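You operate a simulated robot arm through the tools that you are given. There is no shell and no other tool. Be economical: measure what you need, move in short steps, check, and stop when the job is done.

You are at the controls of a simulated robot arm. One attempt, no reset.

JOB
Swap the viewer's filter for the blue one, switch it on and set the viewer knob to mid.
Fine: the green filter goes in the black slot holder; the viewer stays lit.

The check looks at the end state, three seconds after you hand in, the way a careful person would. Anything else that was tipped, shoved, dropped, spilled or broken makes it a failure.

ROBOT AND FRAMES
A 6-joint arm with a two-finger parallel gripper, fixed in place. Base frame: the origin is at the foot of the arm, x ahead of it, y to its left, z up. Readings come in m, degrees, newtons and seconds.
With the tool pointing down near the work surface it reaches from about 0.32 to 0.7 m from the base axis. Its first joint turns from -166.0 to 166.0 degrees. Payload 4.1 kg.
Tool frame: the origin (TCP) lies between the finger pads and is the grasp point; the fingertips stand 0.023 m ahead of it; z points along the fingers, y is the line along which they close. Largest opening 0.094 m; finger width 0.038, thickness 0.01; the body of the gripper, 0.054 by 0.096 m, starts 0.039 m behind the TCP.
Orientation is that of the tool frame in the base frame, as a unit quaternion [w, x, y, z]. With the fingers straight down and closing along the base's y, the tool's x points along the base's -x, its y along +y and its z along -z.

CONTROLS
- The arm moves only by the tool servo_tool. Its argument "series" is text: rows parted by semicolons, each of 7 numbers parted by spaces: the turn, a rotation vector about the tool's x, y, z in degrees, then the shift along the tool's x, y, z in mm, then the closure, from 0 (fully open) to 1 (shut). In form: ax ay az dx dy dz claw; .... A call has 1 to 10 rows; each row shifts and turns the commanded pose from where the row before left it, along the tool's axes as they then stand. Each row takes 0.2 s and may step no farther than 0.05 m and 8.6 degrees from the row before; otherwise, or with a gripper value out of range, the whole call is refused. Where a pose cannot be reached the arm comes as near as it can. A force on the tool above 40 N (or 10 N above the force at the start of the call, whichever is more), or a blocked arm, ends the call early, and 0.2 s more pass. The fingers move at their own pace (about 0.045 m/s each) and stop on an object; they squeeze with about 33 N. The grip force told is the motor's: it shows also when the fingers shut on nothing. Time passes only in rows, and 0.2 s behind the last, so rows that do not move let the fingers close. It gives the time, the measured TCP pose, the force on the tool (base axes), the opening and the grip force at its end, in the units of the frame above (readings bear some noise), with the torque about the TCP (base axes, N m) and any sound that the robot's microphone picked up.
- Cameras (640 x 400 px; columns grow to the right, rows downward): "scene" is fixed at [0.0373, -0.4904, 1.4717]; the picture's right is [0.98, -0.22, 0.00], its down [-0.09, -0.41, -0.91] and it looks along [0.20, 0.89, -0.42] (base axes); focal length 337 px, centre (320, 200). "wrist" rides on the gripper at [0.086, 0.016, -0.075] in the tool frame; the picture's right is [-0.18, 0.98, 0.00], its down [-0.58, -0.11, -0.81] and it looks along [-0.79, -0.15, 0.59] (tool axes); focal length 243 px, centre (320, 200). There is no depth. A picture from a camera that has moved, and an enlarged one, comes with that camera's place and axes in the base frame and with its lens. The place of the scene camera against the robot may be out by one fixed shift of up to 0.025 m in any direction.
- grab_frame(camera): a new picture of that camera. The clock stands still meanwhile.
- raise_lower(by): slides the trunk up (or, below 0, down) by that many m; the arm rides with it, the base frame stays. It gives what a move gives, with no picture.
- enlarge(camera, box): a new picture of the part [left, top, right, bottom] of that camera's present view, enlarged. The clock stands still meanwhile.
- hand_in(): hands the job in; it is judged then, once.

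Work in short steps. Places have to be worked out from the pictures, the camera data and where the tool is seen: move nearer, look again, correct. Check each grasp and each placing, and mend what went wrong. You have 120 turns and 84 pictures in all, those below and enlarged ones among them. Open the gripper and draw the arm clear of the work before you hand the job in, unless the task says otherwise; then end with one line.

The tools are called after "Request:" by a JSON object that holds its "fn" and its "kwargs". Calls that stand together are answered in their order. servo_tool: Moves the arm, as the interface text tells. Its arguments: {"type":"object","properties":{"series":{"type":"string"}},"required":["series"]} The other tools are called the same way: raise_lower (by) slides the trunk up or down; grab_frame (camera) takes a picture; enlarge (camera, box) takes an enlarged picture of a part of a camera's view; hand_in () hands the job in.

At the start:

```text
clock: 0.0
position: [0.3005, 0.1445, 1.2012]
tcp_rot: [0.0, 0.0, 1.0, 0.0]
wrist_force: [-0.2, -0.2, 0.4]
wrist_torque: [-0.01, -0.02, 0.03]
gripper_width: 0.0939
gripper_force: 0.1
trunk travel left (down, up): [-0.525, 0.065]
```

scene: 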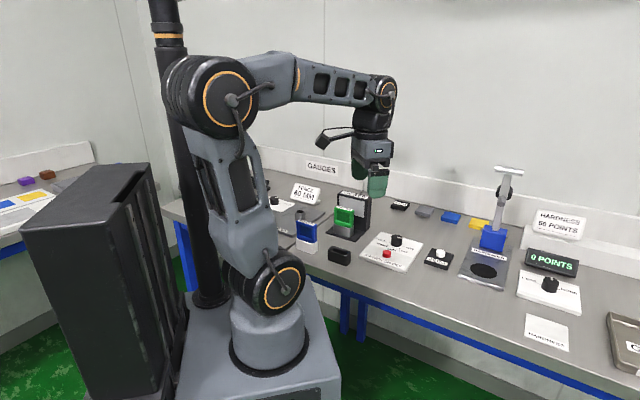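
wrist: 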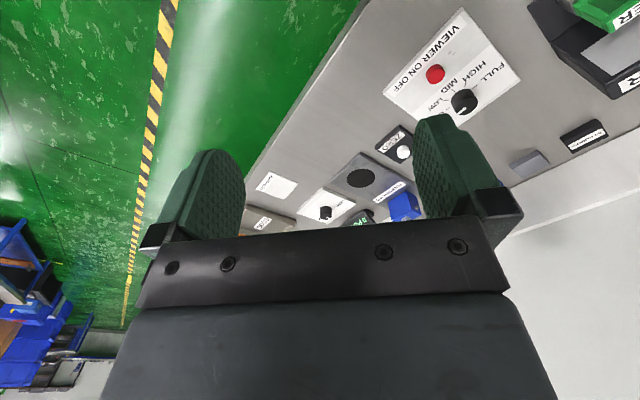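

The start view shows a viewer with a green filter, a blue filter nearby, and a panel with an on/off button and a knob. I'll enlarge the scene to see the details.

Request:
{"fn": "enlarge", "kwargs": {"camera": "scene", "box": [260, 170, 480, 290]}}

Request:
{"fn": "enlarge", "kwargs": {"camera": "scene", "box": [290, 180, 370, 270]}}

Request:
{"fn": "enlarge", "kwargs": {"camera": "wrist", "box": [240, 0, 640, 240]}}

```text
2.91 times, centred on (370, 230) of scene
camera zoom: at [0.0373, -0.4904, 1.4717], right [0.98, -0.22, 0.0], down [-0.09, -0.41, -0.91], along [0.2, 0.89, -0.42], focal length 979 px, centre (174, 113)
```

zoom: 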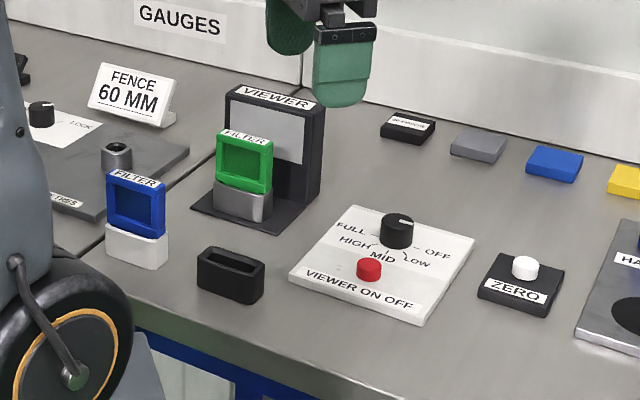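

```text
4.44 times, centred on (330, 225) of scene
camera zoom: at [0.0373, -0.4904, 1.4717], right [0.98, -0.22, 0.0], down [-0.09, -0.41, -0.91], along [0.2, 0.89, -0.42], focal length 1496 px, centre (276, 89)
```

zoom: 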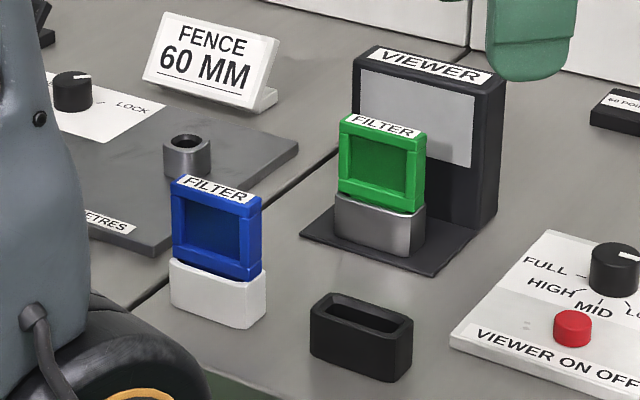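

```text
1.60 times, centred on (440, 120) of wrist
camera zoom: at [0.2134, 0.1608, 1.2772], right [0.18, 0.98, 0.0], down [0.58, -0.11, 0.81], along [0.79, -0.15, -0.59], focal length 388 px, centre (128, 328)
```

zoom: 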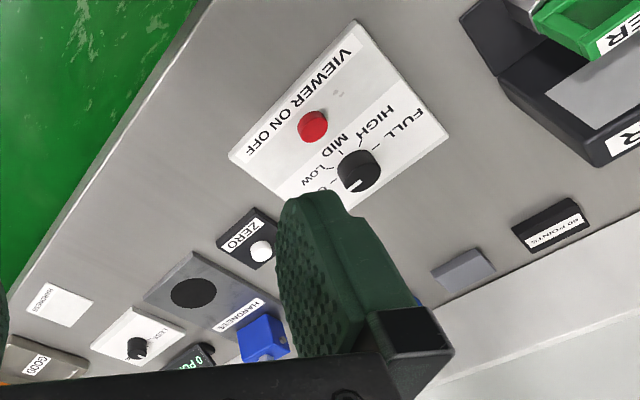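

The panel knob triangulates to about (0.477, 0.355, 0.91), and the bench's facing direction is about 48° azimuth. I'll move back and yaw the tool 48° so the wrist camera looks squarely at the fixtures.

Request:
{"fn": "servo_tool", "kwargs": {"series": "0 0 0 29 36 0 0; 0 0 0 29 36 0 0; 0 0 0 29 36 0 0; 0 0 -8 0 0 0 0; 0 0 -8 0 0 0 0; 0 0 -8 0 0 0 0; 0 0 -8 0 0 0 0; 0 0 -8 0 0 0 0; 0 0 -8 0 0 0 0; 0 0 0 0 0 0 0"}}

Request:
{"fn": "grab_frame", "kwargs": {"camera": "wrist"}}

```text
clock: 2.2
position: [0.2134, 0.2515, 1.2013]
tcp_rot: [0.0, -0.408, 0.913, 0.0]
wrist_force: [-0.6, 0.0, -0.4]
wrist_torque: [0.01, 0.0, -0.02]
gripper_width: 0.0939
gripper_force: 0.1
trunk travel left (down, up): [-0.525, 0.065]
```

```text
78 pictures are left
camera wrist: at [0.1432, 0.1992, 1.277], right [-0.61, 0.79, 0.0], down [0.47, 0.36, 0.81], along [0.64, 0.49, -0.59], focal length 243 px, centre (320, 200)
```

wrist: 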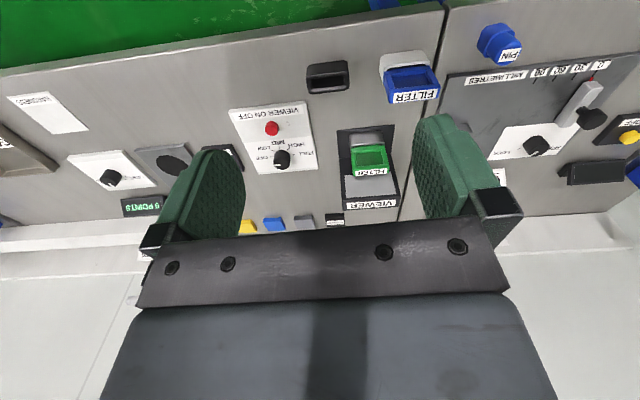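

Good overview. I'll enlarge the viewer area to measure the fixtures.

Request:
{"fn": "enlarge", "kwargs": {"camera": "wrist", "box": [220, 40, 460, 220]}}

```text
2.22 times, centred on (340, 130) of wrist
camera zoom: at [0.1432, 0.1992, 1.277], right [-0.61, 0.79, 0.0], down [0.47, 0.36, 0.81], along [0.64, 0.49, -0.59], focal length 539 px, centre (276, 356)
```

zoom: 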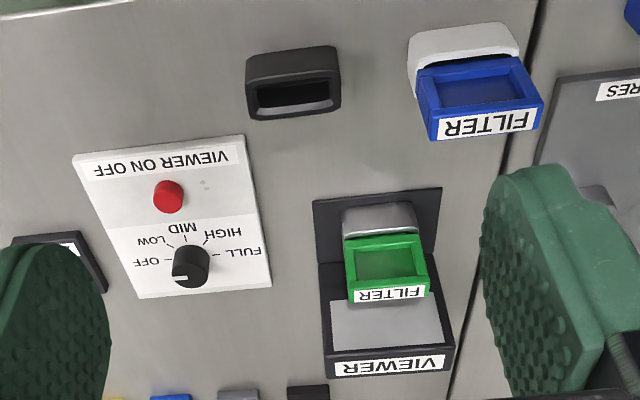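

The blue filter, green filter and black holder are all visible and face the arm. I'll move closer and lower to measure the viewer and the green filter.

Request:
{"fn": "servo_tool", "kwargs": {"series": "0 0 0 -30 11 25 0; 0 0 0 -30 11 25 0; 0 0 0 -30 11 25 0; 0 0 0 -30 11 25 0; 0 0 0 0 0 0 0"}}

Request:
{"fn": "grab_frame", "kwargs": {"camera": "wrist"}}

Request:
{"fn": "grab_frame", "kwargs": {"camera": "scene"}}

```text
clock: 3.4
position: [0.2602, 0.3713, 1.1013]
tcp_rot: [0.0, -0.406, 0.914, 0.0]
wrist_force: [0.0, 0.3, -1.2]
wrist_torque: [-0.04, -0.01, 0.02]
gripper_width: 0.094
gripper_force: 0.0
trunk travel left (down, up): [-0.525, 0.065]
```

```text
76 pictures are left
camera wrist: at [0.1907, 0.3182, 1.1767], right [-0.61, 0.79, 0.0], down [0.47, 0.36, 0.81], along [0.64, 0.49, -0.59], focal length 243 px, centre (320, 200)
```

wrist: 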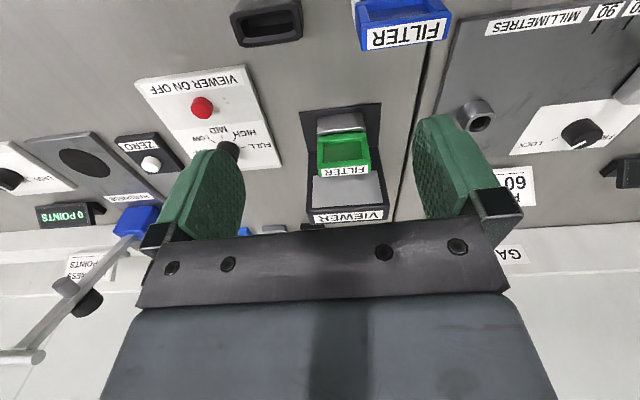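

```text
75 pictures are left
```

scene: 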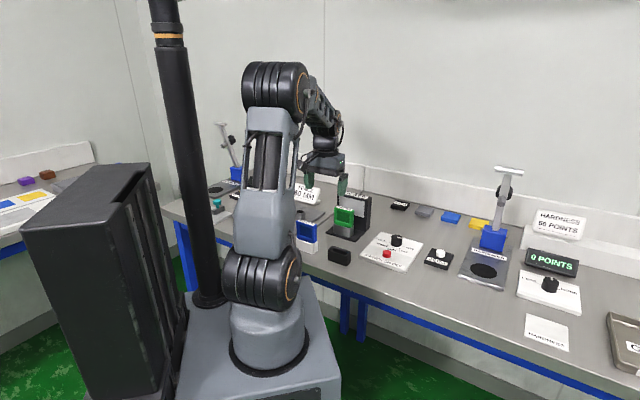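

I'll enlarge this view for precise triangulation against the earlier one.

Request:
{"fn": "enlarge", "kwargs": {"camera": "wrist", "box": [220, 0, 460, 150]}}

Request:
{"fn": "enlarge", "kwargs": {"camera": "wrist", "box": [280, 90, 420, 230]}}

```text
2.67 times, centred on (340, 75) of wrist
camera zoom: at [0.1907, 0.3182, 1.1767], right [-0.61, 0.79, 0.0], down [0.47, 0.36, 0.81], along [0.64, 0.49, -0.59], focal length 647 px, centre (267, 533)
```

zoom: 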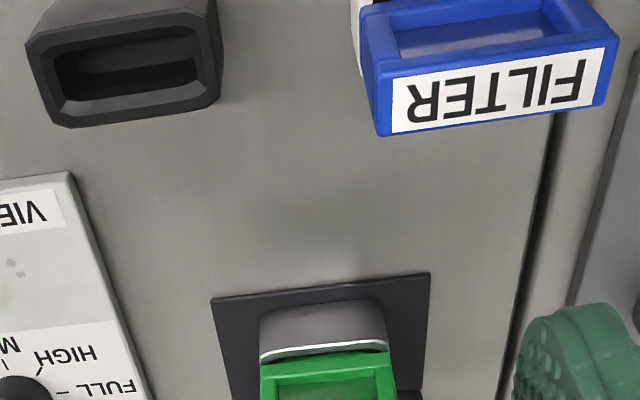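

```text
2.86 times, centred on (350, 160) of wrist
camera zoom: at [0.1907, 0.3182, 1.1767], right [-0.61, 0.79, 0.0], down [0.47, 0.36, 0.81], along [0.64, 0.49, -0.59], focal length 693 px, centre (234, 314)
```

zoom: 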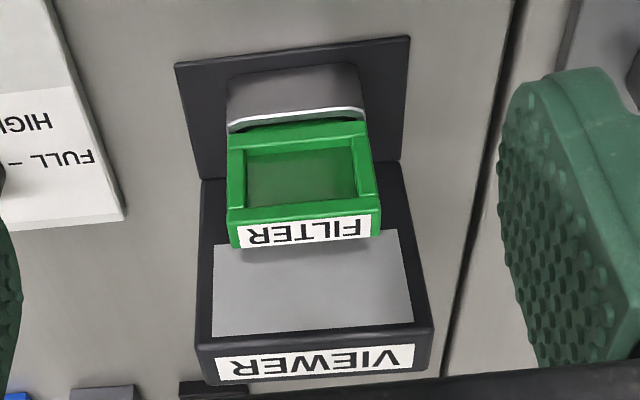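

Triangulation gives the green filter's top at about (0.355, 0.482, 0.962) and the blue's at about (0.210, 0.419, 0.957). The black slot is at about (0.296, 0.333, 0.888), and the fixtures are yawed about 45°. I'll square up to 45° and hover over the green filter.

Request:
{"fn": "servo_tool", "kwargs": {"series": "0 0 2.9 0 0 0 0; 0 0 0 -36 3 12 0; 0 0 0 -36 3 12 0; 0 0 0 -36 3 12 0; 0 0 0 -37 2 15 0; 0 0 0 0 0 0 0"}}

Request:
{"fn": "grab_frame", "kwargs": {"camera": "wrist"}}

```text
clock: 4.8
position: [0.3569, 0.4826, 1.0492]
tcp_rot: [0.0, -0.385, 0.923, 0.0]
wrist_force: [0.2, -0.6, 0.6]
wrist_torque: [0.02, 0.0, 0.01]
gripper_width: 0.0939
gripper_force: 0.0
trunk travel left (down, up): [-0.525, 0.065]
```

```text
72 pictures are left
camera wrist: at [0.2832, 0.4322, 1.1252], right [-0.57, 0.82, 0.0], down [0.49, 0.34, 0.81], along [0.66, 0.46, -0.59], focal length 243 px, centre (320, 200)
```

wrist: 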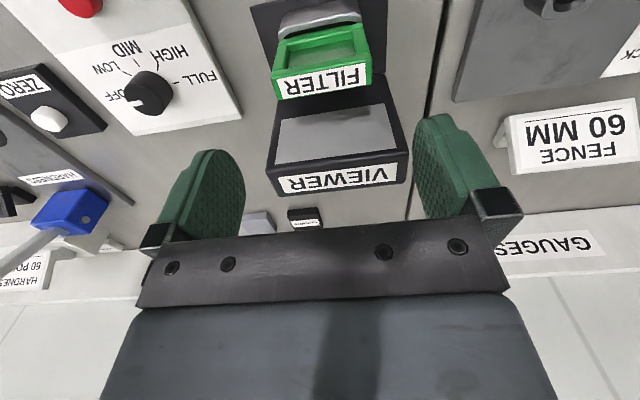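

The label sits at (322, 80), within 2 px of where I expect it under the TCP. I'll descend with the fingers open to z≈0.936.

Request:
{"fn": "servo_tool", "kwargs": {"series": "0 0 0 0 0 30 0; 0 0 0 0 0 30 0; 0 0 0 0 0 28 0; 0 0 0 0 0 25 0; 0 0 0 0 0 0 0"}}

Request:
{"fn": "grab_frame", "kwargs": {"camera": "wrist"}}

Request:
{"fn": "enlarge", "kwargs": {"camera": "scene", "box": [290, 160, 410, 250]}}

```text
clock: 6.0
position: [0.357, 0.4822, 0.9376]
tcp_rot: [0.0, -0.384, 0.923, 0.0]
wrist_force: [-0.1, -0.1, -0.6]
wrist_torque: [-0.02, -0.01, -0.02]
gripper_width: 0.0939
gripper_force: 0.1
trunk travel left (down, up): [-0.525, 0.065]
```

```text
71 pictures are left
camera wrist: at [0.2829, 0.4325, 1.0129], right [-0.57, 0.82, 0.0], down [0.49, 0.34, 0.81], along [0.66, 0.46, -0.59], focal length 243 px, centre (320, 200)
```

wrist: 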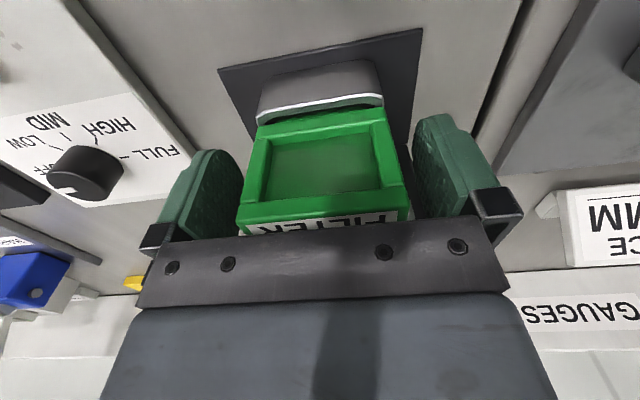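

```text
4.44 times, centred on (350, 205) of scene
camera zoom: at [0.0373, -0.4904, 1.4717], right [0.98, -0.22, 0.0], down [-0.09, -0.41, -0.91], along [0.2, 0.89, -0.42], focal length 1496 px, centre (187, 178)
```

zoom: 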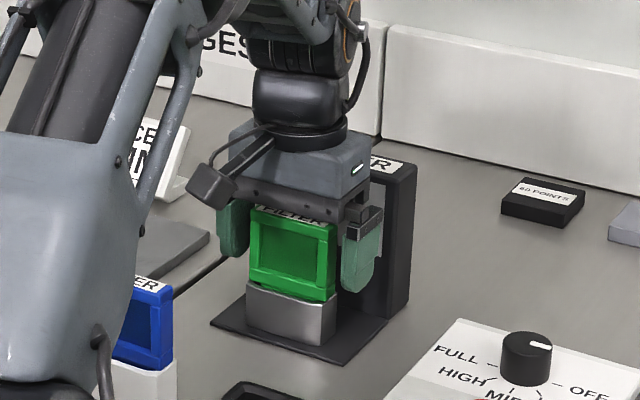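

The filter sits between the fingers, clear of the holder. I'll close the gripper.

Request:
{"fn": "servo_tool", "kwargs": {"series": "0 0 0 0 0 0 1; 0 0 0 0 0 0 1; 0 0 0 0 0 0 1; 0 0 0 0 0 0 1"}}

```text
clock: 7.0
position: [0.3564, 0.4835, 0.9384]
tcp_rot: [0.0, -0.384, 0.923, 0.001]
wrist_force: [-0.4, -0.2, 0.0]
wrist_torque: [0.04, 0.0, -0.02]
gripper_width: 0.0674
gripper_force: 32.6
trunk travel left (down, up): [-0.525, 0.065]
```

I have a grip at 67 mm. I'll lift straight up slowly.

Request:
{"fn": "servo_tool", "kwargs": {"series": "0 0 0 0 0 -8 1; 0 0 0 0 0 -12 1; 0 0 0 0 0 -15 1; 0 0 0 0 0 -15 1; 0 0 0 0 0 -20 1; 0 0 0 0 0 -20 1; 0 0 0 0 0 0 1"}}

Request:
{"fn": "grab_frame", "kwargs": {"camera": "wrist"}}

Request:
{"fn": "enlarge", "kwargs": {"camera": "scene", "box": [290, 150, 410, 240]}}

```text
clock: 8.6
position: [0.3556, 0.4797, 1.0265]
tcp_rot: [-0.001, -0.384, 0.923, 0.0]
wrist_force: [-0.5, 0.0, -0.9]
wrist_torque: [-0.04, 0.0, -0.05]
gripper_width: 0.0675
gripper_force: 33.4
trunk travel left (down, up): [-0.525, 0.065]
```

```text
69 pictures are left
camera wrist: at [0.2824, 0.4318, 1.103], right [-0.57, 0.82, 0.0], down [0.49, 0.34, 0.81], along [0.66, 0.46, -0.59], focal length 243 px, centre (320, 200)
```

wrist: 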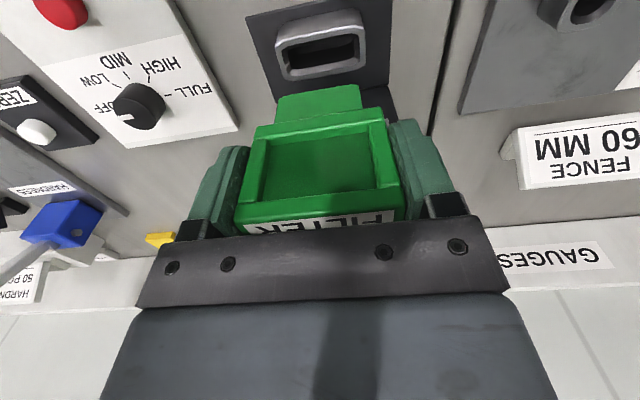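

```text
4.44 times, centred on (350, 195) of scene
camera zoom: at [0.0373, -0.4904, 1.4717], right [0.98, -0.22, 0.0], down [-0.09, -0.41, -0.91], along [0.2, 0.89, -0.42], focal length 1496 px, centre (187, 222)
```

zoom: 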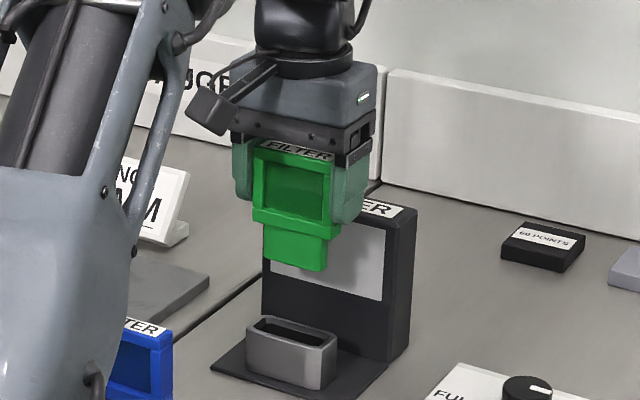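

The green filter is out, with a narrower tenon hanging below it. The viewer's empty slot is now visible straight below the TCP. I'll enlarge it as a calibration reference for the black slot.

Request:
{"fn": "enlarge", "kwargs": {"camera": "wrist", "box": [240, 0, 400, 130]}}

Request:
{"fn": "servo_tool", "kwargs": {"series": "0 0 0 37 -16 0 1; 0 0 0 37 -16 0 1; 0 0 0 37 -16 0 1; 0 0 0 37 -15 0 1; 0 0 0 0 0 0 1"}}

Request:
{"fn": "grab_frame", "kwargs": {"camera": "wrist"}}

Request:
{"fn": "enlarge", "kwargs": {"camera": "wrist", "box": [240, 0, 400, 130]}}

```text
3.08 times, centred on (320, 65) of wrist
camera zoom: at [0.2824, 0.4318, 1.103], right [-0.57, 0.82, 0.0], down [0.49, 0.34, 0.81], along [0.66, 0.46, -0.59], focal length 746 px, centre (320, 615)
```

zoom: 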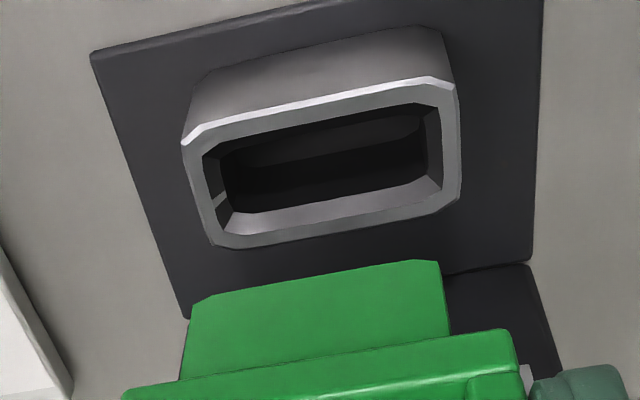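

```text
clock: 9.8
position: [0.295, 0.3312, 1.0276]
tcp_rot: [0.0, -0.384, 0.923, 0.0]
wrist_force: [-0.6, 0.7, -0.1]
wrist_torque: [0.04, -0.01, -0.03]
gripper_width: 0.0676
gripper_force: 32.7
trunk travel left (down, up): [-0.525, 0.065]
```

```text
66 pictures are left
camera wrist: at [0.2223, 0.2823, 1.1035], right [-0.57, 0.82, 0.0], down [0.49, 0.33, 0.81], along [0.66, 0.46, -0.59], focal length 243 px, centre (320, 200)
```

wrist: 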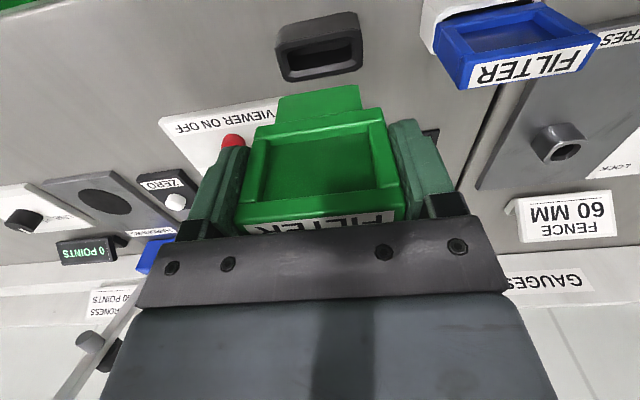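

```text
3.08 times, centred on (320, 65) of wrist
camera zoom: at [0.2223, 0.2823, 1.1035], right [-0.57, 0.82, 0.0], down [0.49, 0.33, 0.81], along [0.66, 0.46, -0.59], focal length 746 px, centre (320, 615)
```

zoom: 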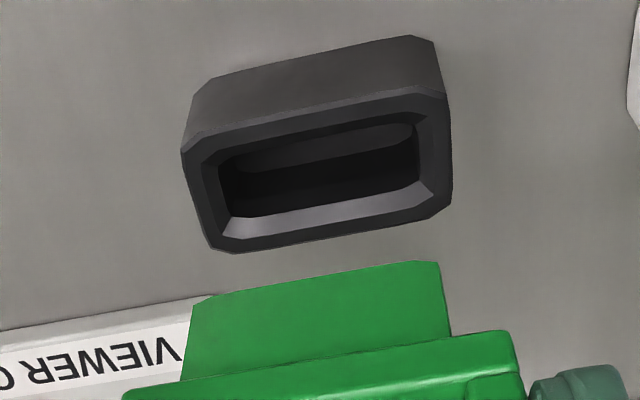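

The black slot has the same yaw as the viewer's. Compared with the calibration image it sits about 4.7 mm further forward than my tool. I'll shift forward, come down 40 mm and look again.

Request:
{"fn": "servo_tool", "kwargs": {"series": "0 0 0 -4.7 -0.3 0 1; 0 0 0 0 0 20 1; 0 0 0 0 0 15 1; 0 0 0 0 0 0 1"}}

Request:
{"fn": "enlarge", "kwargs": {"camera": "wrist", "box": [240, 0, 400, 130]}}

Request:
{"fn": "enlarge", "kwargs": {"camera": "scene", "box": [290, 190, 390, 270]}}

```text
clock: 10.8
position: [0.2991, 0.3365, 0.9931]
tcp_rot: [-0.001, -0.383, 0.924, 0.001]
wrist_force: [0.2, 0.3, 0.4]
wrist_torque: [0.04, 0.02, -0.01]
gripper_width: 0.0672
gripper_force: 32.7
trunk travel left (down, up): [-0.525, 0.065]
```

```text
3.08 times, centred on (320, 65) of wrist
camera zoom: at [0.2259, 0.2855, 1.0683], right [-0.57, 0.82, 0.0], down [0.49, 0.33, 0.81], along [0.66, 0.46, -0.59], focal length 746 px, centre (320, 615)
```

zoom: 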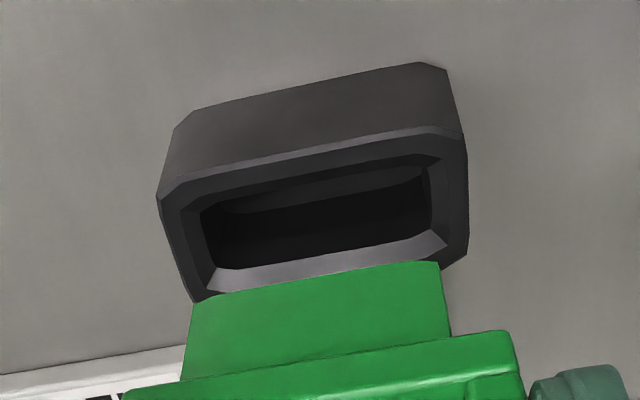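

```text
5.00 times, centred on (340, 230) of scene
camera zoom: at [0.0373, -0.4904, 1.4717], right [0.98, -0.22, 0.0], down [-0.09, -0.41, -0.91], along [0.2, 0.89, -0.42], focal length 1683 px, centre (220, 50)
```

zoom: 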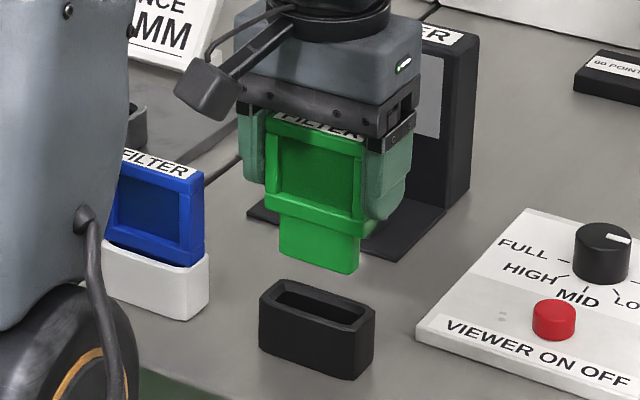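

The two heights agree: the black rim is at z≈0.890 and the tool is aligned within about 1 mm. I'll nudge 0.8 mm sideways and lower until just short of seating, watching the force.

Request:
{"fn": "servo_tool", "kwargs": {"series": "0 0 0 0 -0.8 0 1; 0 0 0 0 0 14 1; 0 0 0 0 0 12 1; 0 0 0 0 0 8 1; 0 0 0 0 0 6 1; 0 0 0 0 0 0 1"}}

Request:
{"fn": "enlarge", "kwargs": {"camera": "wrist", "box": [240, 20, 400, 150]}}

Request:
{"fn": "enlarge", "kwargs": {"camera": "scene", "box": [290, 190, 390, 270]}}

```text
clock: 12.2
position: [0.3007, 0.3347, 0.9518]
tcp_rot: [0.001, -0.383, 0.924, 0.0]
wrist_force: [-0.3, 0.5, -0.8]
wrist_torque: [0.05, 0.08, 0.0]
gripper_width: 0.0673
gripper_force: 33.0
trunk travel left (down, up): [-0.525, 0.065]
```

```text
3.08 times, centred on (320, 85) of wrist
camera zoom: at [0.2269, 0.2846, 1.028], right [-0.57, 0.82, 0.0], down [0.49, 0.34, 0.81], along [0.66, 0.46, -0.59], focal length 746 px, centre (320, 554)
```

zoom: 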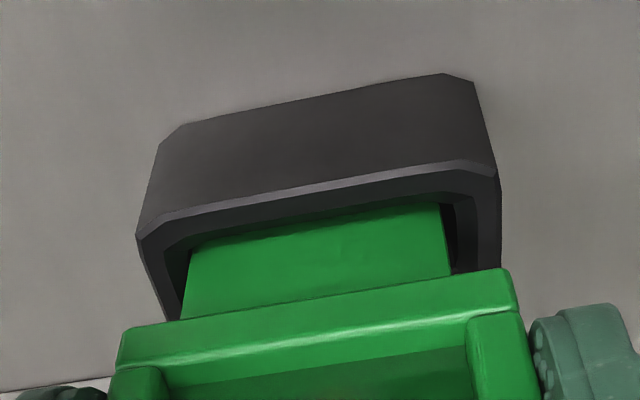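

```text
5.00 times, centred on (340, 230) of scene
camera zoom: at [0.0373, -0.4904, 1.4717], right [0.98, -0.22, 0.0], down [-0.09, -0.41, -0.91], along [0.2, 0.89, -0.42], focal length 1683 px, centre (220, 50)
```

zoom: 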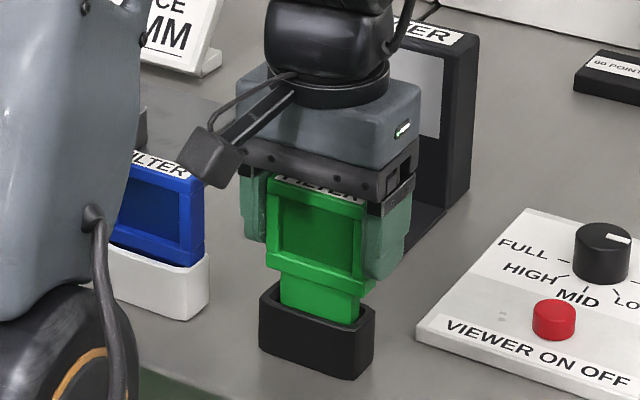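

The tenon is entering the slot with no force; there's slightly more room on the right. I'll shift 0.6 mm that way and continue to seating.

Request:
{"fn": "servo_tool", "kwargs": {"series": "0 0 0 0 0.6 0 1; 0 0 0 0 0 6 1; 0 0 0 0 0 6 1; 0 0 0 0 0 4 1; 0 0 0 0 0 2 1; 0 0 0 0 0 0 1"}}

Request:
{"fn": "enlarge", "kwargs": {"camera": "scene", "box": [290, 190, 390, 270]}}

```text
clock: 13.6
position: [0.2999, 0.3352, 0.9347]
tcp_rot: [0.0, -0.383, 0.924, 0.0]
wrist_force: [0.0, -0.6, 0.0]
wrist_torque: [-0.03, 0.01, -0.07]
gripper_width: 0.0675
gripper_force: 33.2
trunk travel left (down, up): [-0.525, 0.065]
```

```text
5.00 times, centred on (340, 230) of scene
camera zoom: at [0.0373, -0.4904, 1.4717], right [0.98, -0.22, 0.0], down [-0.09, -0.41, -0.91], along [0.2, 0.89, -0.42], focal length 1683 px, centre (220, 50)
```

zoom: 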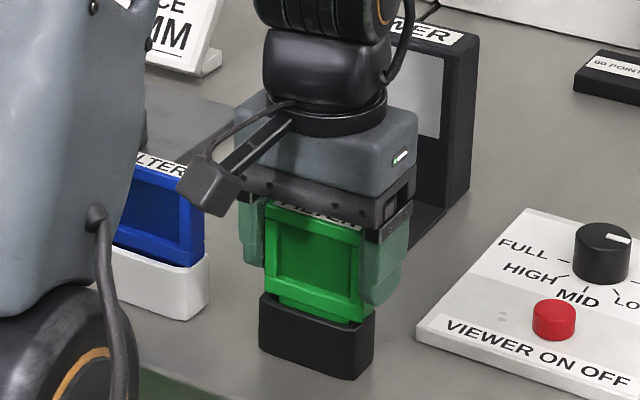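

Nearly seated. I'll push down in 1 mm steps until contact shows.

Request:
{"fn": "servo_tool", "kwargs": {"series": "0 0 0 0 0 1 1; 0 0 0 0 0 1 1; 0 0 0 0 0 1 1; 0 0 0 0 0 0 1"}}

```text
clock: 14.6
position: [0.2998, 0.3347, 0.935]
tcp_rot: [0.002, -0.383, 0.924, 0.0]
wrist_force: [-0.9, -4.2, 23.9]
wrist_torque: [-0.43, 0.19, -0.09]
gripper_width: 0.0674
gripper_force: 32.9
trunk travel left (down, up): [-0.525, 0.065]
```

A contact force of 24 N shows it is seated. I'll relieve it, release, raise clear and look.

Request:
{"fn": "servo_tool", "kwargs": {"series": "0 0 0 0 0 -2 1; 0 0 0 0 0 0 0; 0 0 0 0 0 0 0; 0 0 0 0 0 0 0; 0 0 0 0 0 -15 0; 0 0 0 0 0 -30 0; 0 0 0 0 0 -40 0; 0 0 0 0 0 -25 0; 0 0 0 0 0 0 0"}}

Request:
{"fn": "grab_frame", "kwargs": {"camera": "wrist"}}

Request:
{"fn": "enlarge", "kwargs": {"camera": "scene", "box": [290, 190, 390, 270]}}

```text
clock: 16.6
position: [0.2998, 0.3372, 1.0451]
tcp_rot: [0.0, -0.383, 0.924, 0.0]
wrist_force: [0.7, 0.1, 0.8]
wrist_torque: [-0.03, 0.03, 0.02]
gripper_width: 0.0942
gripper_force: 0.1
trunk travel left (down, up): [-0.525, 0.065]
```

```text
59 pictures are left
camera wrist: at [0.2262, 0.2862, 1.1199], right [-0.57, 0.82, 0.0], down [0.49, 0.34, 0.81], along [0.66, 0.46, -0.59], focal length 243 px, centre (320, 200)
```

wrist: 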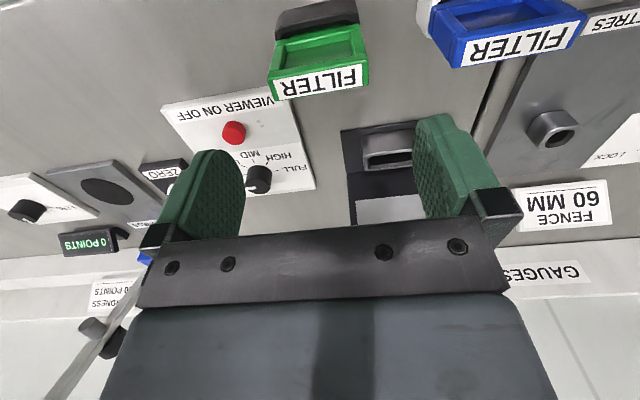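

```text
5.00 times, centred on (340, 230) of scene
camera zoom: at [0.0373, -0.4904, 1.4717], right [0.98, -0.22, 0.0], down [-0.09, -0.41, -0.91], along [0.2, 0.89, -0.42], focal length 1683 px, centre (220, 50)
```

zoom: 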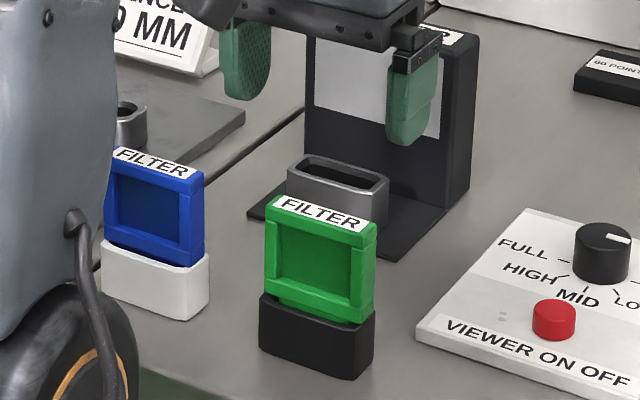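

I'll check closely that the green filter is fully seated.

Request:
{"fn": "enlarge", "kwargs": {"camera": "scene", "box": [300, 215, 380, 265]}}

Request:
{"fn": "enlarge", "kwargs": {"camera": "wrist", "box": [260, 0, 600, 120]}}

```text
8.00 times, centred on (340, 240) of scene
camera zoom: at [0.0373, -0.4904, 1.4717], right [0.98, -0.22, 0.0], down [-0.09, -0.41, -0.91], along [0.2, 0.89, -0.42], focal length 2693 px, centre (160, -120)
```

zoom: 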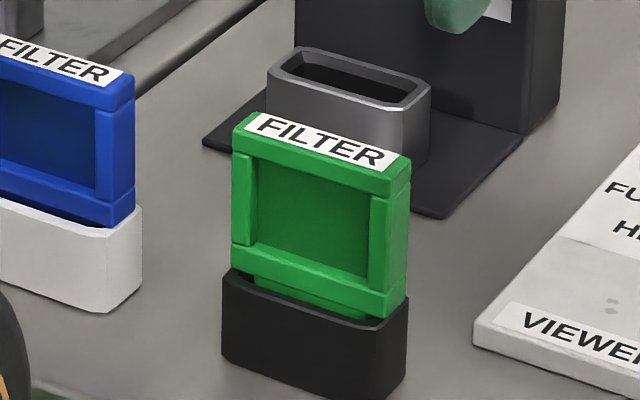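

```text
1.88 times, centred on (430, 60) of wrist
camera zoom: at [0.2262, 0.2862, 1.1199], right [-0.57, 0.82, 0.0], down [0.49, 0.34, 0.81], along [0.66, 0.46, -0.59], focal length 457 px, centre (113, 464)
```

zoom: 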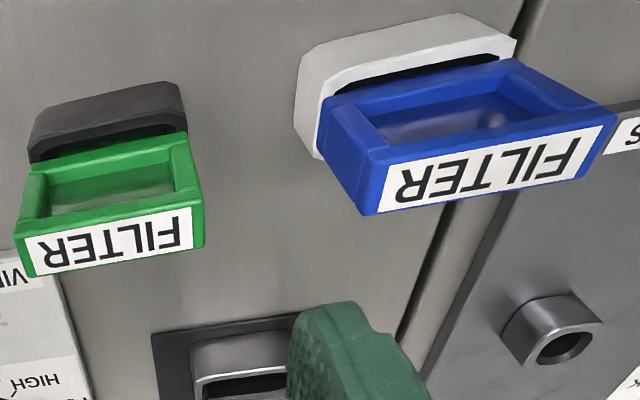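

There seems to be a 2–3 mm strip of tenon still showing, and the side force suggested the tenon was rubbing on the far edge. I'll regrip, ease it back about 1 mm, and press again.

Request:
{"fn": "servo_tool", "kwargs": {"series": "0 0 0 0 0 40 0; 0 0 0 0 0 40 0; 0 0 0 0 0 28 0; 0 0 0 0 0 0 1; 0 0 0 0 0 0 1; 0 0 0 0 0 0 1; 0 0 0 0 0 0 1"}}

Request:
{"fn": "grab_frame", "kwargs": {"camera": "wrist"}}

```text
clock: 18.2
position: [0.3008, 0.3343, 0.9362]
tcp_rot: [0.0, -0.384, 0.923, 0.0]
wrist_force: [0.0, -1.6, -0.1]
wrist_torque: [-0.06, 0.04, -0.02]
gripper_width: 0.0672
gripper_force: 33.3
trunk travel left (down, up): [-0.525, 0.065]
```

```text
55 pictures are left
camera wrist: at [0.2263, 0.285, 1.0113], right [-0.57, 0.82, 0.0], down [0.49, 0.34, 0.81], along [0.66, 0.46, -0.59], focal length 243 px, centre (320, 200)
```

wrist: 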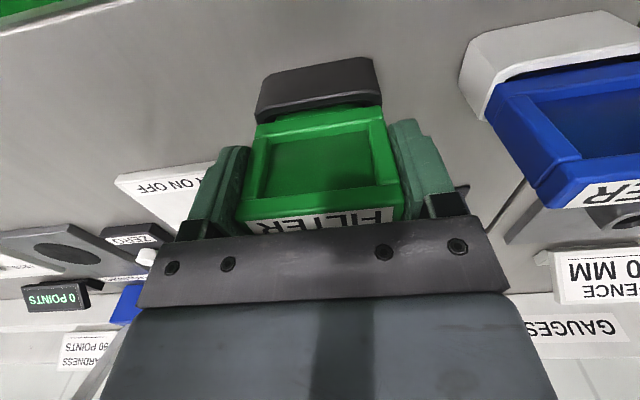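

Request:
{"fn": "servo_tool", "kwargs": {"series": "0 0 0 1 -0.3 0 1; 0 0 0 0 0 2 1; 0 0 0 0 0 1 1; 0 0 0 0 0 1 1; 0 0 0 0 0 0 1"}}

Request:
{"fn": "enlarge", "kwargs": {"camera": "wrist", "box": [240, 40, 400, 140]}}

```text
clock: 19.4
position: [0.3001, 0.3341, 0.9329]
tcp_rot: [0.002, -0.383, 0.924, 0.001]
wrist_force: [3.3, 2.3, 30.3]
wrist_torque: [0.0, -0.05, -0.02]
gripper_width: 0.068
gripper_force: 33.0
trunk travel left (down, up): [-0.525, 0.065]
```

```text
4.00 times, centred on (320, 90) of wrist
camera zoom: at [0.2258, 0.2841, 1.0082], right [-0.57, 0.82, 0.0], down [0.48, 0.33, 0.81], along [0.67, 0.46, -0.59], focal length 970 px, centre (320, 640)
```

zoom: 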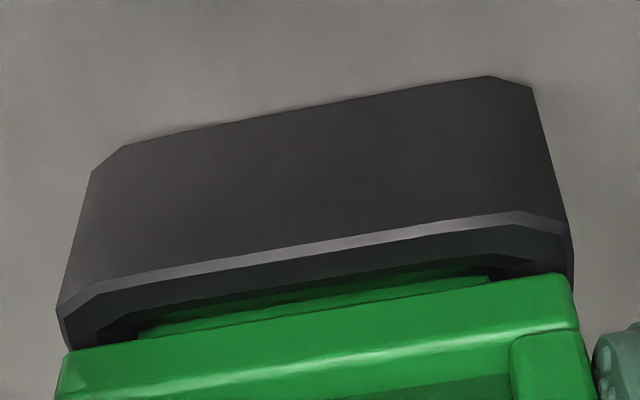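

I'll check with the scene camera whether pressing moved it down.

Request:
{"fn": "enlarge", "kwargs": {"camera": "scene", "box": [300, 215, 380, 265]}}

```text
8.00 times, centred on (340, 240) of scene
camera zoom: at [0.0373, -0.4904, 1.4717], right [0.98, -0.22, 0.0], down [-0.09, -0.41, -0.91], along [0.2, 0.89, -0.42], focal length 2693 px, centre (160, -120)
```

zoom: 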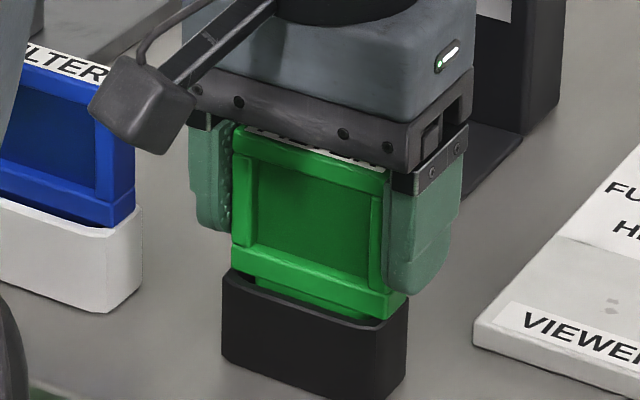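

A 2–3 mm gap remains. I'll ease the load and wiggle gently in x and y with light down-pressure to let it settle.

Request:
{"fn": "servo_tool", "kwargs": {"series": "0 0 0 0 0 -2 1; 0 0 0 1 0 0 1; 0 0 0 0 0 1 1; 0 0 0 -1 0.7 0 1; 0 0 0 -1 -0.7 0 1; 0 0 0 0 0 1 1; 0 0 0 1 -0.7 0 1; 0 0 0 0 0.7 0 1; 0 0 0 0 0 1 1; 0 0 0 0 0 0 1"}}

```text
clock: 21.6
position: [0.2978, 0.3346, 0.9319]
tcp_rot: [0.001, -0.384, 0.924, 0.0]
wrist_force: [0.8, 1.0, 30.9]
wrist_torque: [-0.04, 0.02, -0.02]
gripper_width: 0.0674
gripper_force: 32.8
trunk travel left (down, up): [-0.525, 0.065]
```

Request:
{"fn": "servo_tool", "kwargs": {"series": "0 0 0 0 0 -2 1; 0 0 0 0 0 0 0; 0 0 0 0 0 0 0; 0 0 0 0 0 0 0; 0 0 0 0 0 -30 0; 0 0 0 0 0 -40 0; 0 0 0 0 0 -40 0; 0 0 0 0 0 0 0"}}

Request:
{"fn": "enlarge", "kwargs": {"camera": "scene", "box": [295, 215, 375, 265]}}

```text
clock: 23.4
position: [0.2991, 0.333, 1.0433]
tcp_rot: [0.0, -0.383, 0.924, 0.0]
wrist_force: [0.1, 0.6, 0.6]
wrist_torque: [0.0, 0.04, 0.0]
gripper_width: 0.094
gripper_force: 0.0
trunk travel left (down, up): [-0.525, 0.065]
```

```text
8.00 times, centred on (335, 240) of scene
camera zoom: at [0.0373, -0.4904, 1.4717], right [0.98, -0.22, 0.0], down [-0.09, -0.41, -0.91], along [0.2, 0.89, -0.42], focal length 2693 px, centre (200, -120)
```

zoom: 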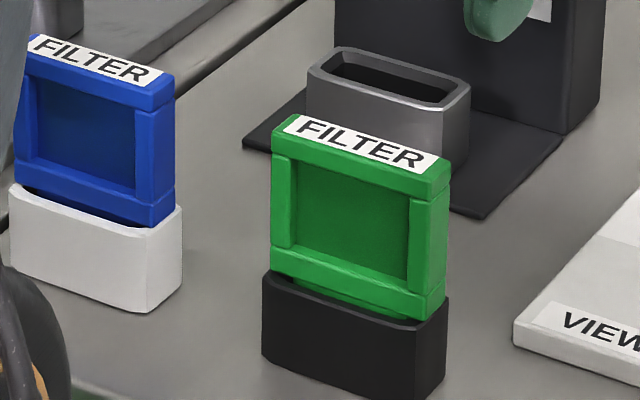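

Request:
{"fn": "enlarge", "kwargs": {"camera": "scene", "box": [324, 238, 356, 258]}}

Request:
{"fn": "enlarge", "kwargs": {"camera": "scene", "box": [292, 227, 324, 247]}}

Request:
{"fn": "enlarge", "kwargs": {"camera": "wrist", "box": [240, 0, 400, 110]}}

```text
16.00 times, centred on (340, 248) of scene
camera zoom: at [0.0373, -0.4904, 1.4717], right [0.98, -0.22, 0.0], down [-0.09, -0.41, -0.91], along [0.2, 0.89, -0.42], focal length 5386 px, centre (0, -568)
```

zoom: 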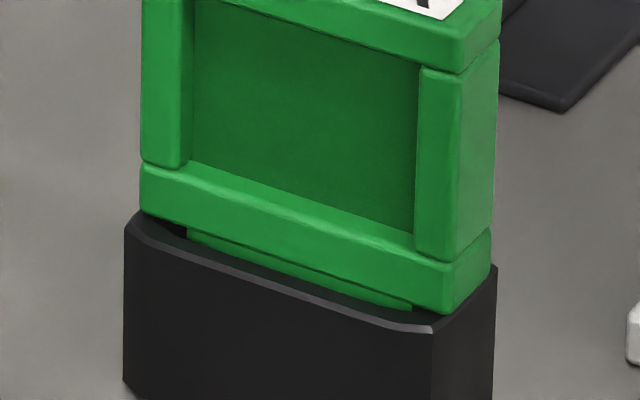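

```text
16.00 times, centred on (308, 237) of scene
camera zoom: at [0.0373, -0.4904, 1.4717], right [0.98, -0.22, 0.0], down [-0.09, -0.41, -0.91], along [0.2, 0.89, -0.42], focal length 5386 px, centre (512, -392)
```

zoom: 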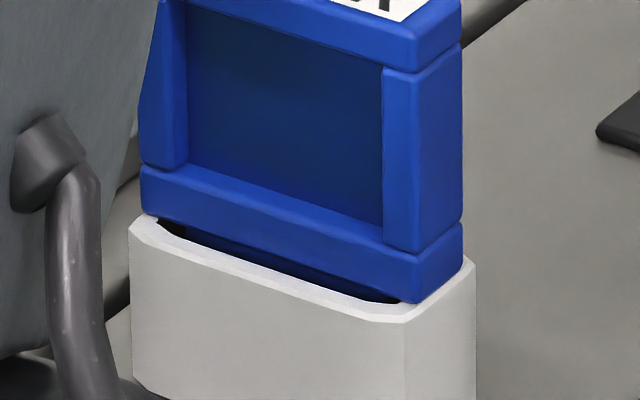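

```text
3.64 times, centred on (320, 55) of wrist
camera zoom: at [0.2253, 0.2841, 1.118], right [-0.57, 0.82, 0.0], down [0.49, 0.34, 0.81], along [0.66, 0.46, -0.59], focal length 882 px, centre (320, 727)
```

zoom: 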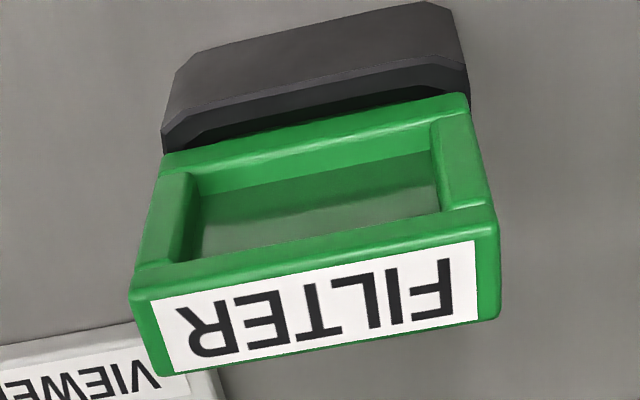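

The green filter is now seated just like the blue one in its holder. Next I'll hover over the blue filter, 122 mm to the left.

Request:
{"fn": "servo_tool", "kwargs": {"series": "0 0 0 0 40.5 0 0; 0 0 0 0 40.5 0 0; 0 0 0 0 40.5 0 0; 0 0 0 0 0 0 0"}}

Request:
{"fn": "grab_frame", "kwargs": {"camera": "wrist"}}

Request:
{"fn": "enlarge", "kwargs": {"camera": "wrist", "box": [240, 0, 400, 110]}}

```text
clock: 24.4
position: [0.2131, 0.4195, 1.041]
tcp_rot: [0.0, -0.383, 0.924, 0.001]
wrist_force: [-0.4, 0.1, 0.5]
wrist_torque: [-0.02, 0.02, 0.0]
gripper_width: 0.094
gripper_force: 0.0
trunk travel left (down, up): [-0.525, 0.065]
```

```text
48 pictures are left
camera wrist: at [0.1391, 0.3706, 1.1175], right [-0.57, 0.82, 0.0], down [0.49, 0.34, 0.81], along [0.66, 0.46, -0.59], focal length 243 px, centre (320, 200)
```

wrist: 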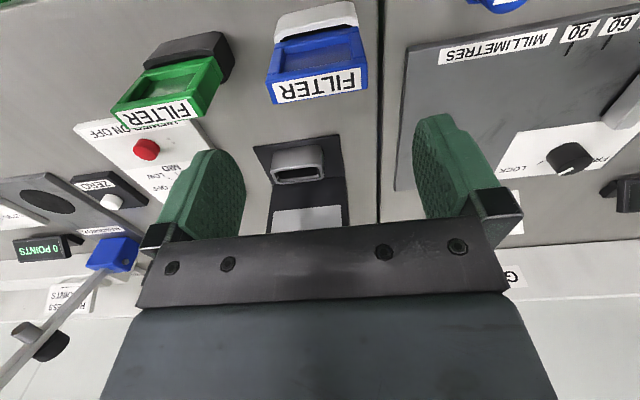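

```text
3.64 times, centred on (320, 55) of wrist
camera zoom: at [0.1391, 0.3706, 1.1175], right [-0.57, 0.82, 0.0], down [0.49, 0.34, 0.81], along [0.66, 0.46, -0.59], focal length 882 px, centre (320, 727)
```

zoom: 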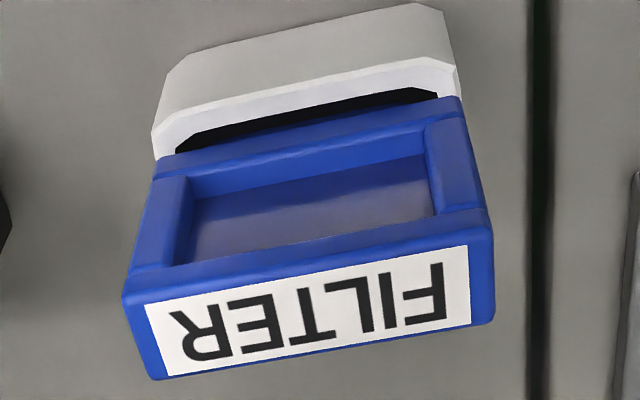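

Blue matches the green's relative pose, offset about 1 mm sideways. I'll correct that, descend and grip.

Request:
{"fn": "servo_tool", "kwargs": {"series": "0 0 0 0 -1 0 0; 0 0 0 0 0 36 0; 0 0 0 0 0 36 0; 0 0 0 0 0 34 0; 0 0 0 0 0 0 0; 0 0 0 0 0 0 1; 0 0 0 0 0 0 1; 0 0 0 0 0 0 1; 0 0 0 0 0 0 1"}}

Request:
{"fn": "grab_frame", "kwargs": {"camera": "wrist"}}

```text
clock: 26.4
position: [0.214, 0.4199, 0.9363]
tcp_rot: [0.001, -0.383, 0.924, 0.001]
wrist_force: [0.0, 0.1, 0.0]
wrist_torque: [0.0, -0.02, -0.04]
gripper_width: 0.0677
gripper_force: 32.8
trunk travel left (down, up): [-0.525, 0.065]
```

```text
46 pictures are left
camera wrist: at [0.14, 0.3708, 1.0113], right [-0.57, 0.82, 0.0], down [0.49, 0.34, 0.81], along [0.66, 0.46, -0.59], focal length 243 px, centre (320, 200)
```

wrist: 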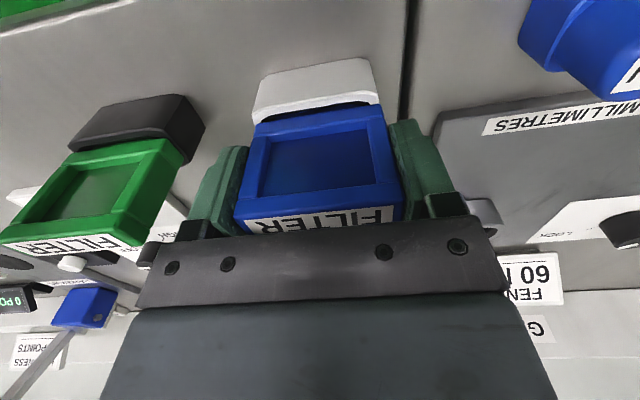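

Gripped. I'll lift clear and carry it over the viewer slot.

Request:
{"fn": "servo_tool", "kwargs": {"series": "0 0 0 0 0 -10 1; 0 0 0 0 0 -20 1; 0 0 0 0 0 -30 1; 0 0 0 0 0 -30 1; 0 0 0 -36 -14 0 1; 0 0 0 -36 -14 0 1; 0 0 0 -36 -14 0 1; 0 0 0 -37 -14 0 1; 0 0 0 0 0 0 1"}}

Request:
{"fn": "grab_frame", "kwargs": {"camera": "wrist"}}

Request:
{"fn": "enlarge", "kwargs": {"camera": "wrist", "box": [240, 0, 400, 130]}}

```text
clock: 28.4
position: [0.3558, 0.482, 1.0251]
tcp_rot: [0.0, -0.384, 0.923, 0.0]
wrist_force: [0.6, 0.1, -0.4]
wrist_torque: [-0.01, 0.02, 0.02]
gripper_width: 0.0673
gripper_force: 33.0
trunk travel left (down, up): [-0.525, 0.065]
```

```text
45 pictures are left
camera wrist: at [0.2828, 0.4323, 1.1015], right [-0.57, 0.82, 0.0], down [0.49, 0.34, 0.81], along [0.66, 0.46, -0.59], focal length 243 px, centre (320, 200)
```

wrist: 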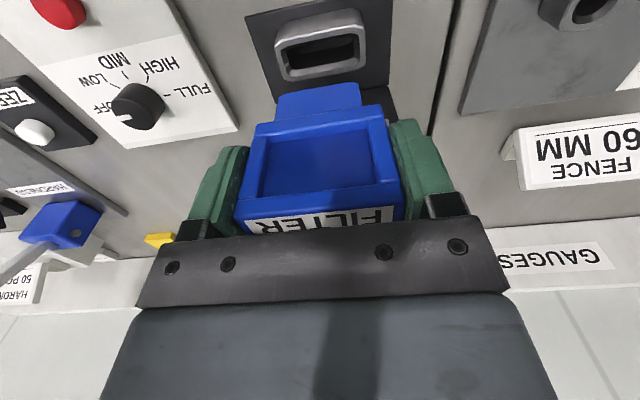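

```text
3.08 times, centred on (320, 65) of wrist
camera zoom: at [0.2828, 0.4323, 1.1015], right [-0.57, 0.82, 0.0], down [0.49, 0.34, 0.81], along [0.66, 0.46, -0.59], focal length 746 px, centre (320, 615)
```

zoom: 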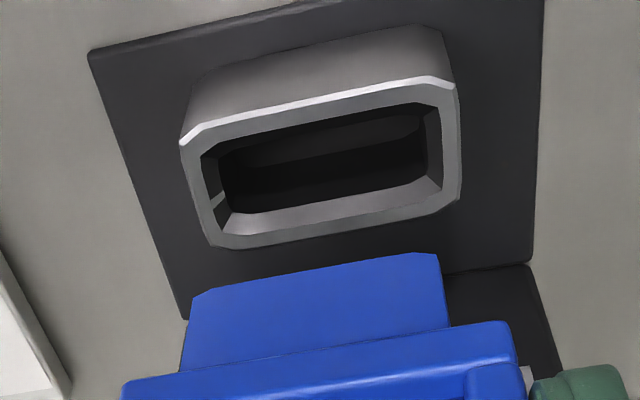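

The slot sits where it did in the calibration image, and the tenon is within about 1 mm. I'll descend to just above entry and check.

Request:
{"fn": "servo_tool", "kwargs": {"series": "0 0 0 0 0.5 0 1; 0 0 0 0 0 20 1; 0 0 0 0 0 20 1; 0 0 0 0 0 0 1"}}

Request:
{"fn": "enlarge", "kwargs": {"camera": "wrist", "box": [240, 0, 400, 130]}}

Request:
{"fn": "enlarge", "kwargs": {"camera": "scene", "box": [300, 180, 380, 240]}}

```text
clock: 29.4
position: [0.3567, 0.4817, 0.987]
tcp_rot: [0.0, -0.384, 0.923, 0.0]
wrist_force: [0.1, 1.0, -0.6]
wrist_torque: [0.0, 0.0, -0.02]
gripper_width: 0.0672
gripper_force: 32.9
trunk travel left (down, up): [-0.525, 0.065]
```

```text
3.08 times, centred on (320, 65) of wrist
camera zoom: at [0.2819, 0.4327, 1.0623], right [-0.57, 0.82, 0.0], down [0.49, 0.33, 0.81], along [0.66, 0.46, -0.59], focal length 746 px, centre (320, 615)
```

zoom: 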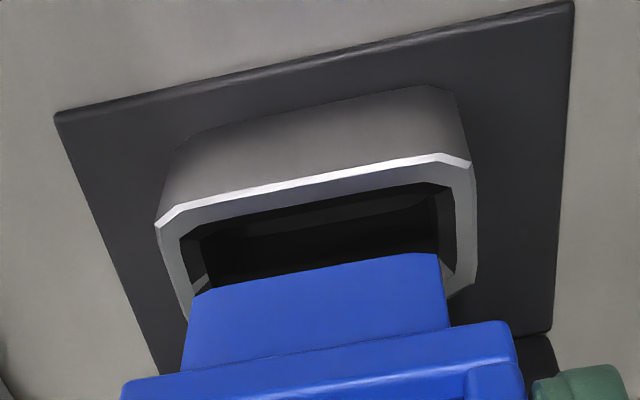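

```text
6.67 times, centred on (340, 210) of scene
camera zoom: at [0.0373, -0.4904, 1.4717], right [0.98, -0.22, 0.0], down [-0.09, -0.41, -0.91], along [0.2, 0.89, -0.42], focal length 2244 px, centre (187, 133)
```

zoom: 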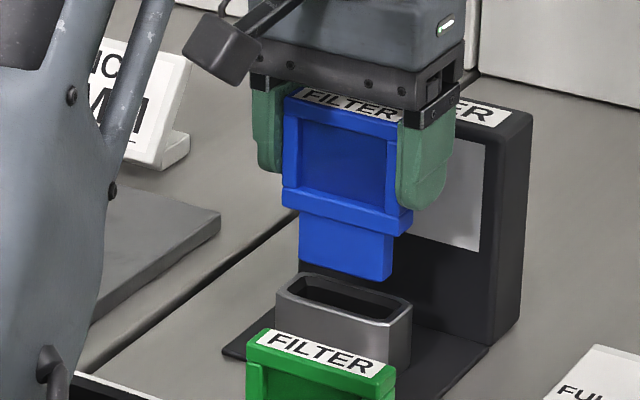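

Alignment looks centred. I'll lower partway into the slot.

Request:
{"fn": "servo_tool", "kwargs": {"series": "0 0 0 0 0 12 1; 0 0 0 0 0 10 1; 0 0 0 0 0 6 1; 0 0 0 0 0 0 1"}}

Request:
{"fn": "enlarge", "kwargs": {"camera": "wrist", "box": [240, 20, 400, 150]}}

```text
clock: 30.4
position: [0.3554, 0.4819, 0.9576]
tcp_rot: [-0.001, -0.384, 0.923, 0.0]
wrist_force: [0.0, 1.0, 0.5]
wrist_torque: [-0.02, 0.01, 0.04]
gripper_width: 0.0671
gripper_force: 33.2
trunk travel left (down, up): [-0.525, 0.065]
```

```text
3.08 times, centred on (320, 85) of wrist
camera zoom: at [0.2818, 0.4327, 1.034], right [-0.57, 0.82, 0.0], down [0.49, 0.34, 0.81], along [0.66, 0.46, -0.59], focal length 746 px, centre (320, 554)
```

zoom: 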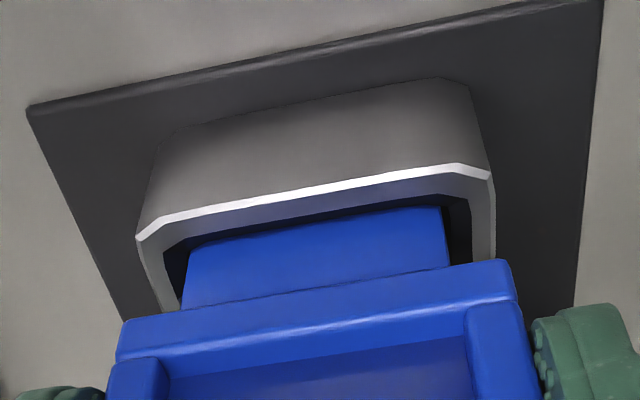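

Request:
{"fn": "servo_tool", "kwargs": {"series": "0 0 0 0 0.6 0 1; 0 0 0 0 0 6 1; 0 0 0 0 0 4 1; 0 0 0 0 0 2 1; 0 0 0 0 0 1 1; 0 0 0 0 0 1 1; 0 0 0 0 0 0 1"}}

Request:
{"fn": "enlarge", "kwargs": {"camera": "scene", "box": [320, 195, 370, 235]}}

```text
clock: 32.0
position: [0.3555, 0.483, 0.9447]
tcp_rot: [0.0, -0.383, 0.924, 0.0]
wrist_force: [0.6, -0.3, -0.8]
wrist_torque: [-0.02, -0.05, -0.01]
gripper_width: 0.0672
gripper_force: 33.3
trunk travel left (down, up): [-0.525, 0.065]
```

```text
10.00 times, centred on (345, 215) of scene
camera zoom: at [0.0373, -0.4904, 1.4717], right [0.98, -0.22, 0.0], down [-0.09, -0.41, -0.91], along [0.2, 0.89, -0.42], focal length 3366 px, centre (70, 50)
```

zoom: 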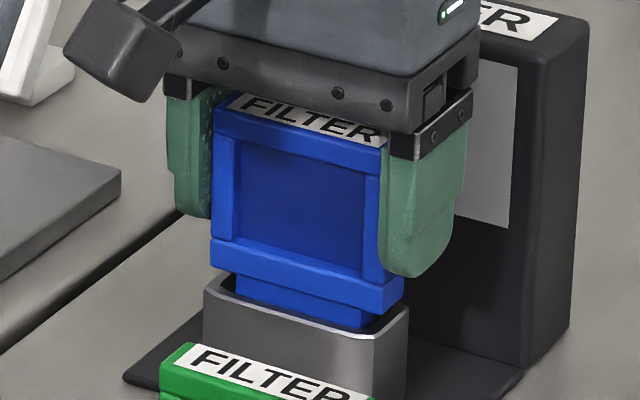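

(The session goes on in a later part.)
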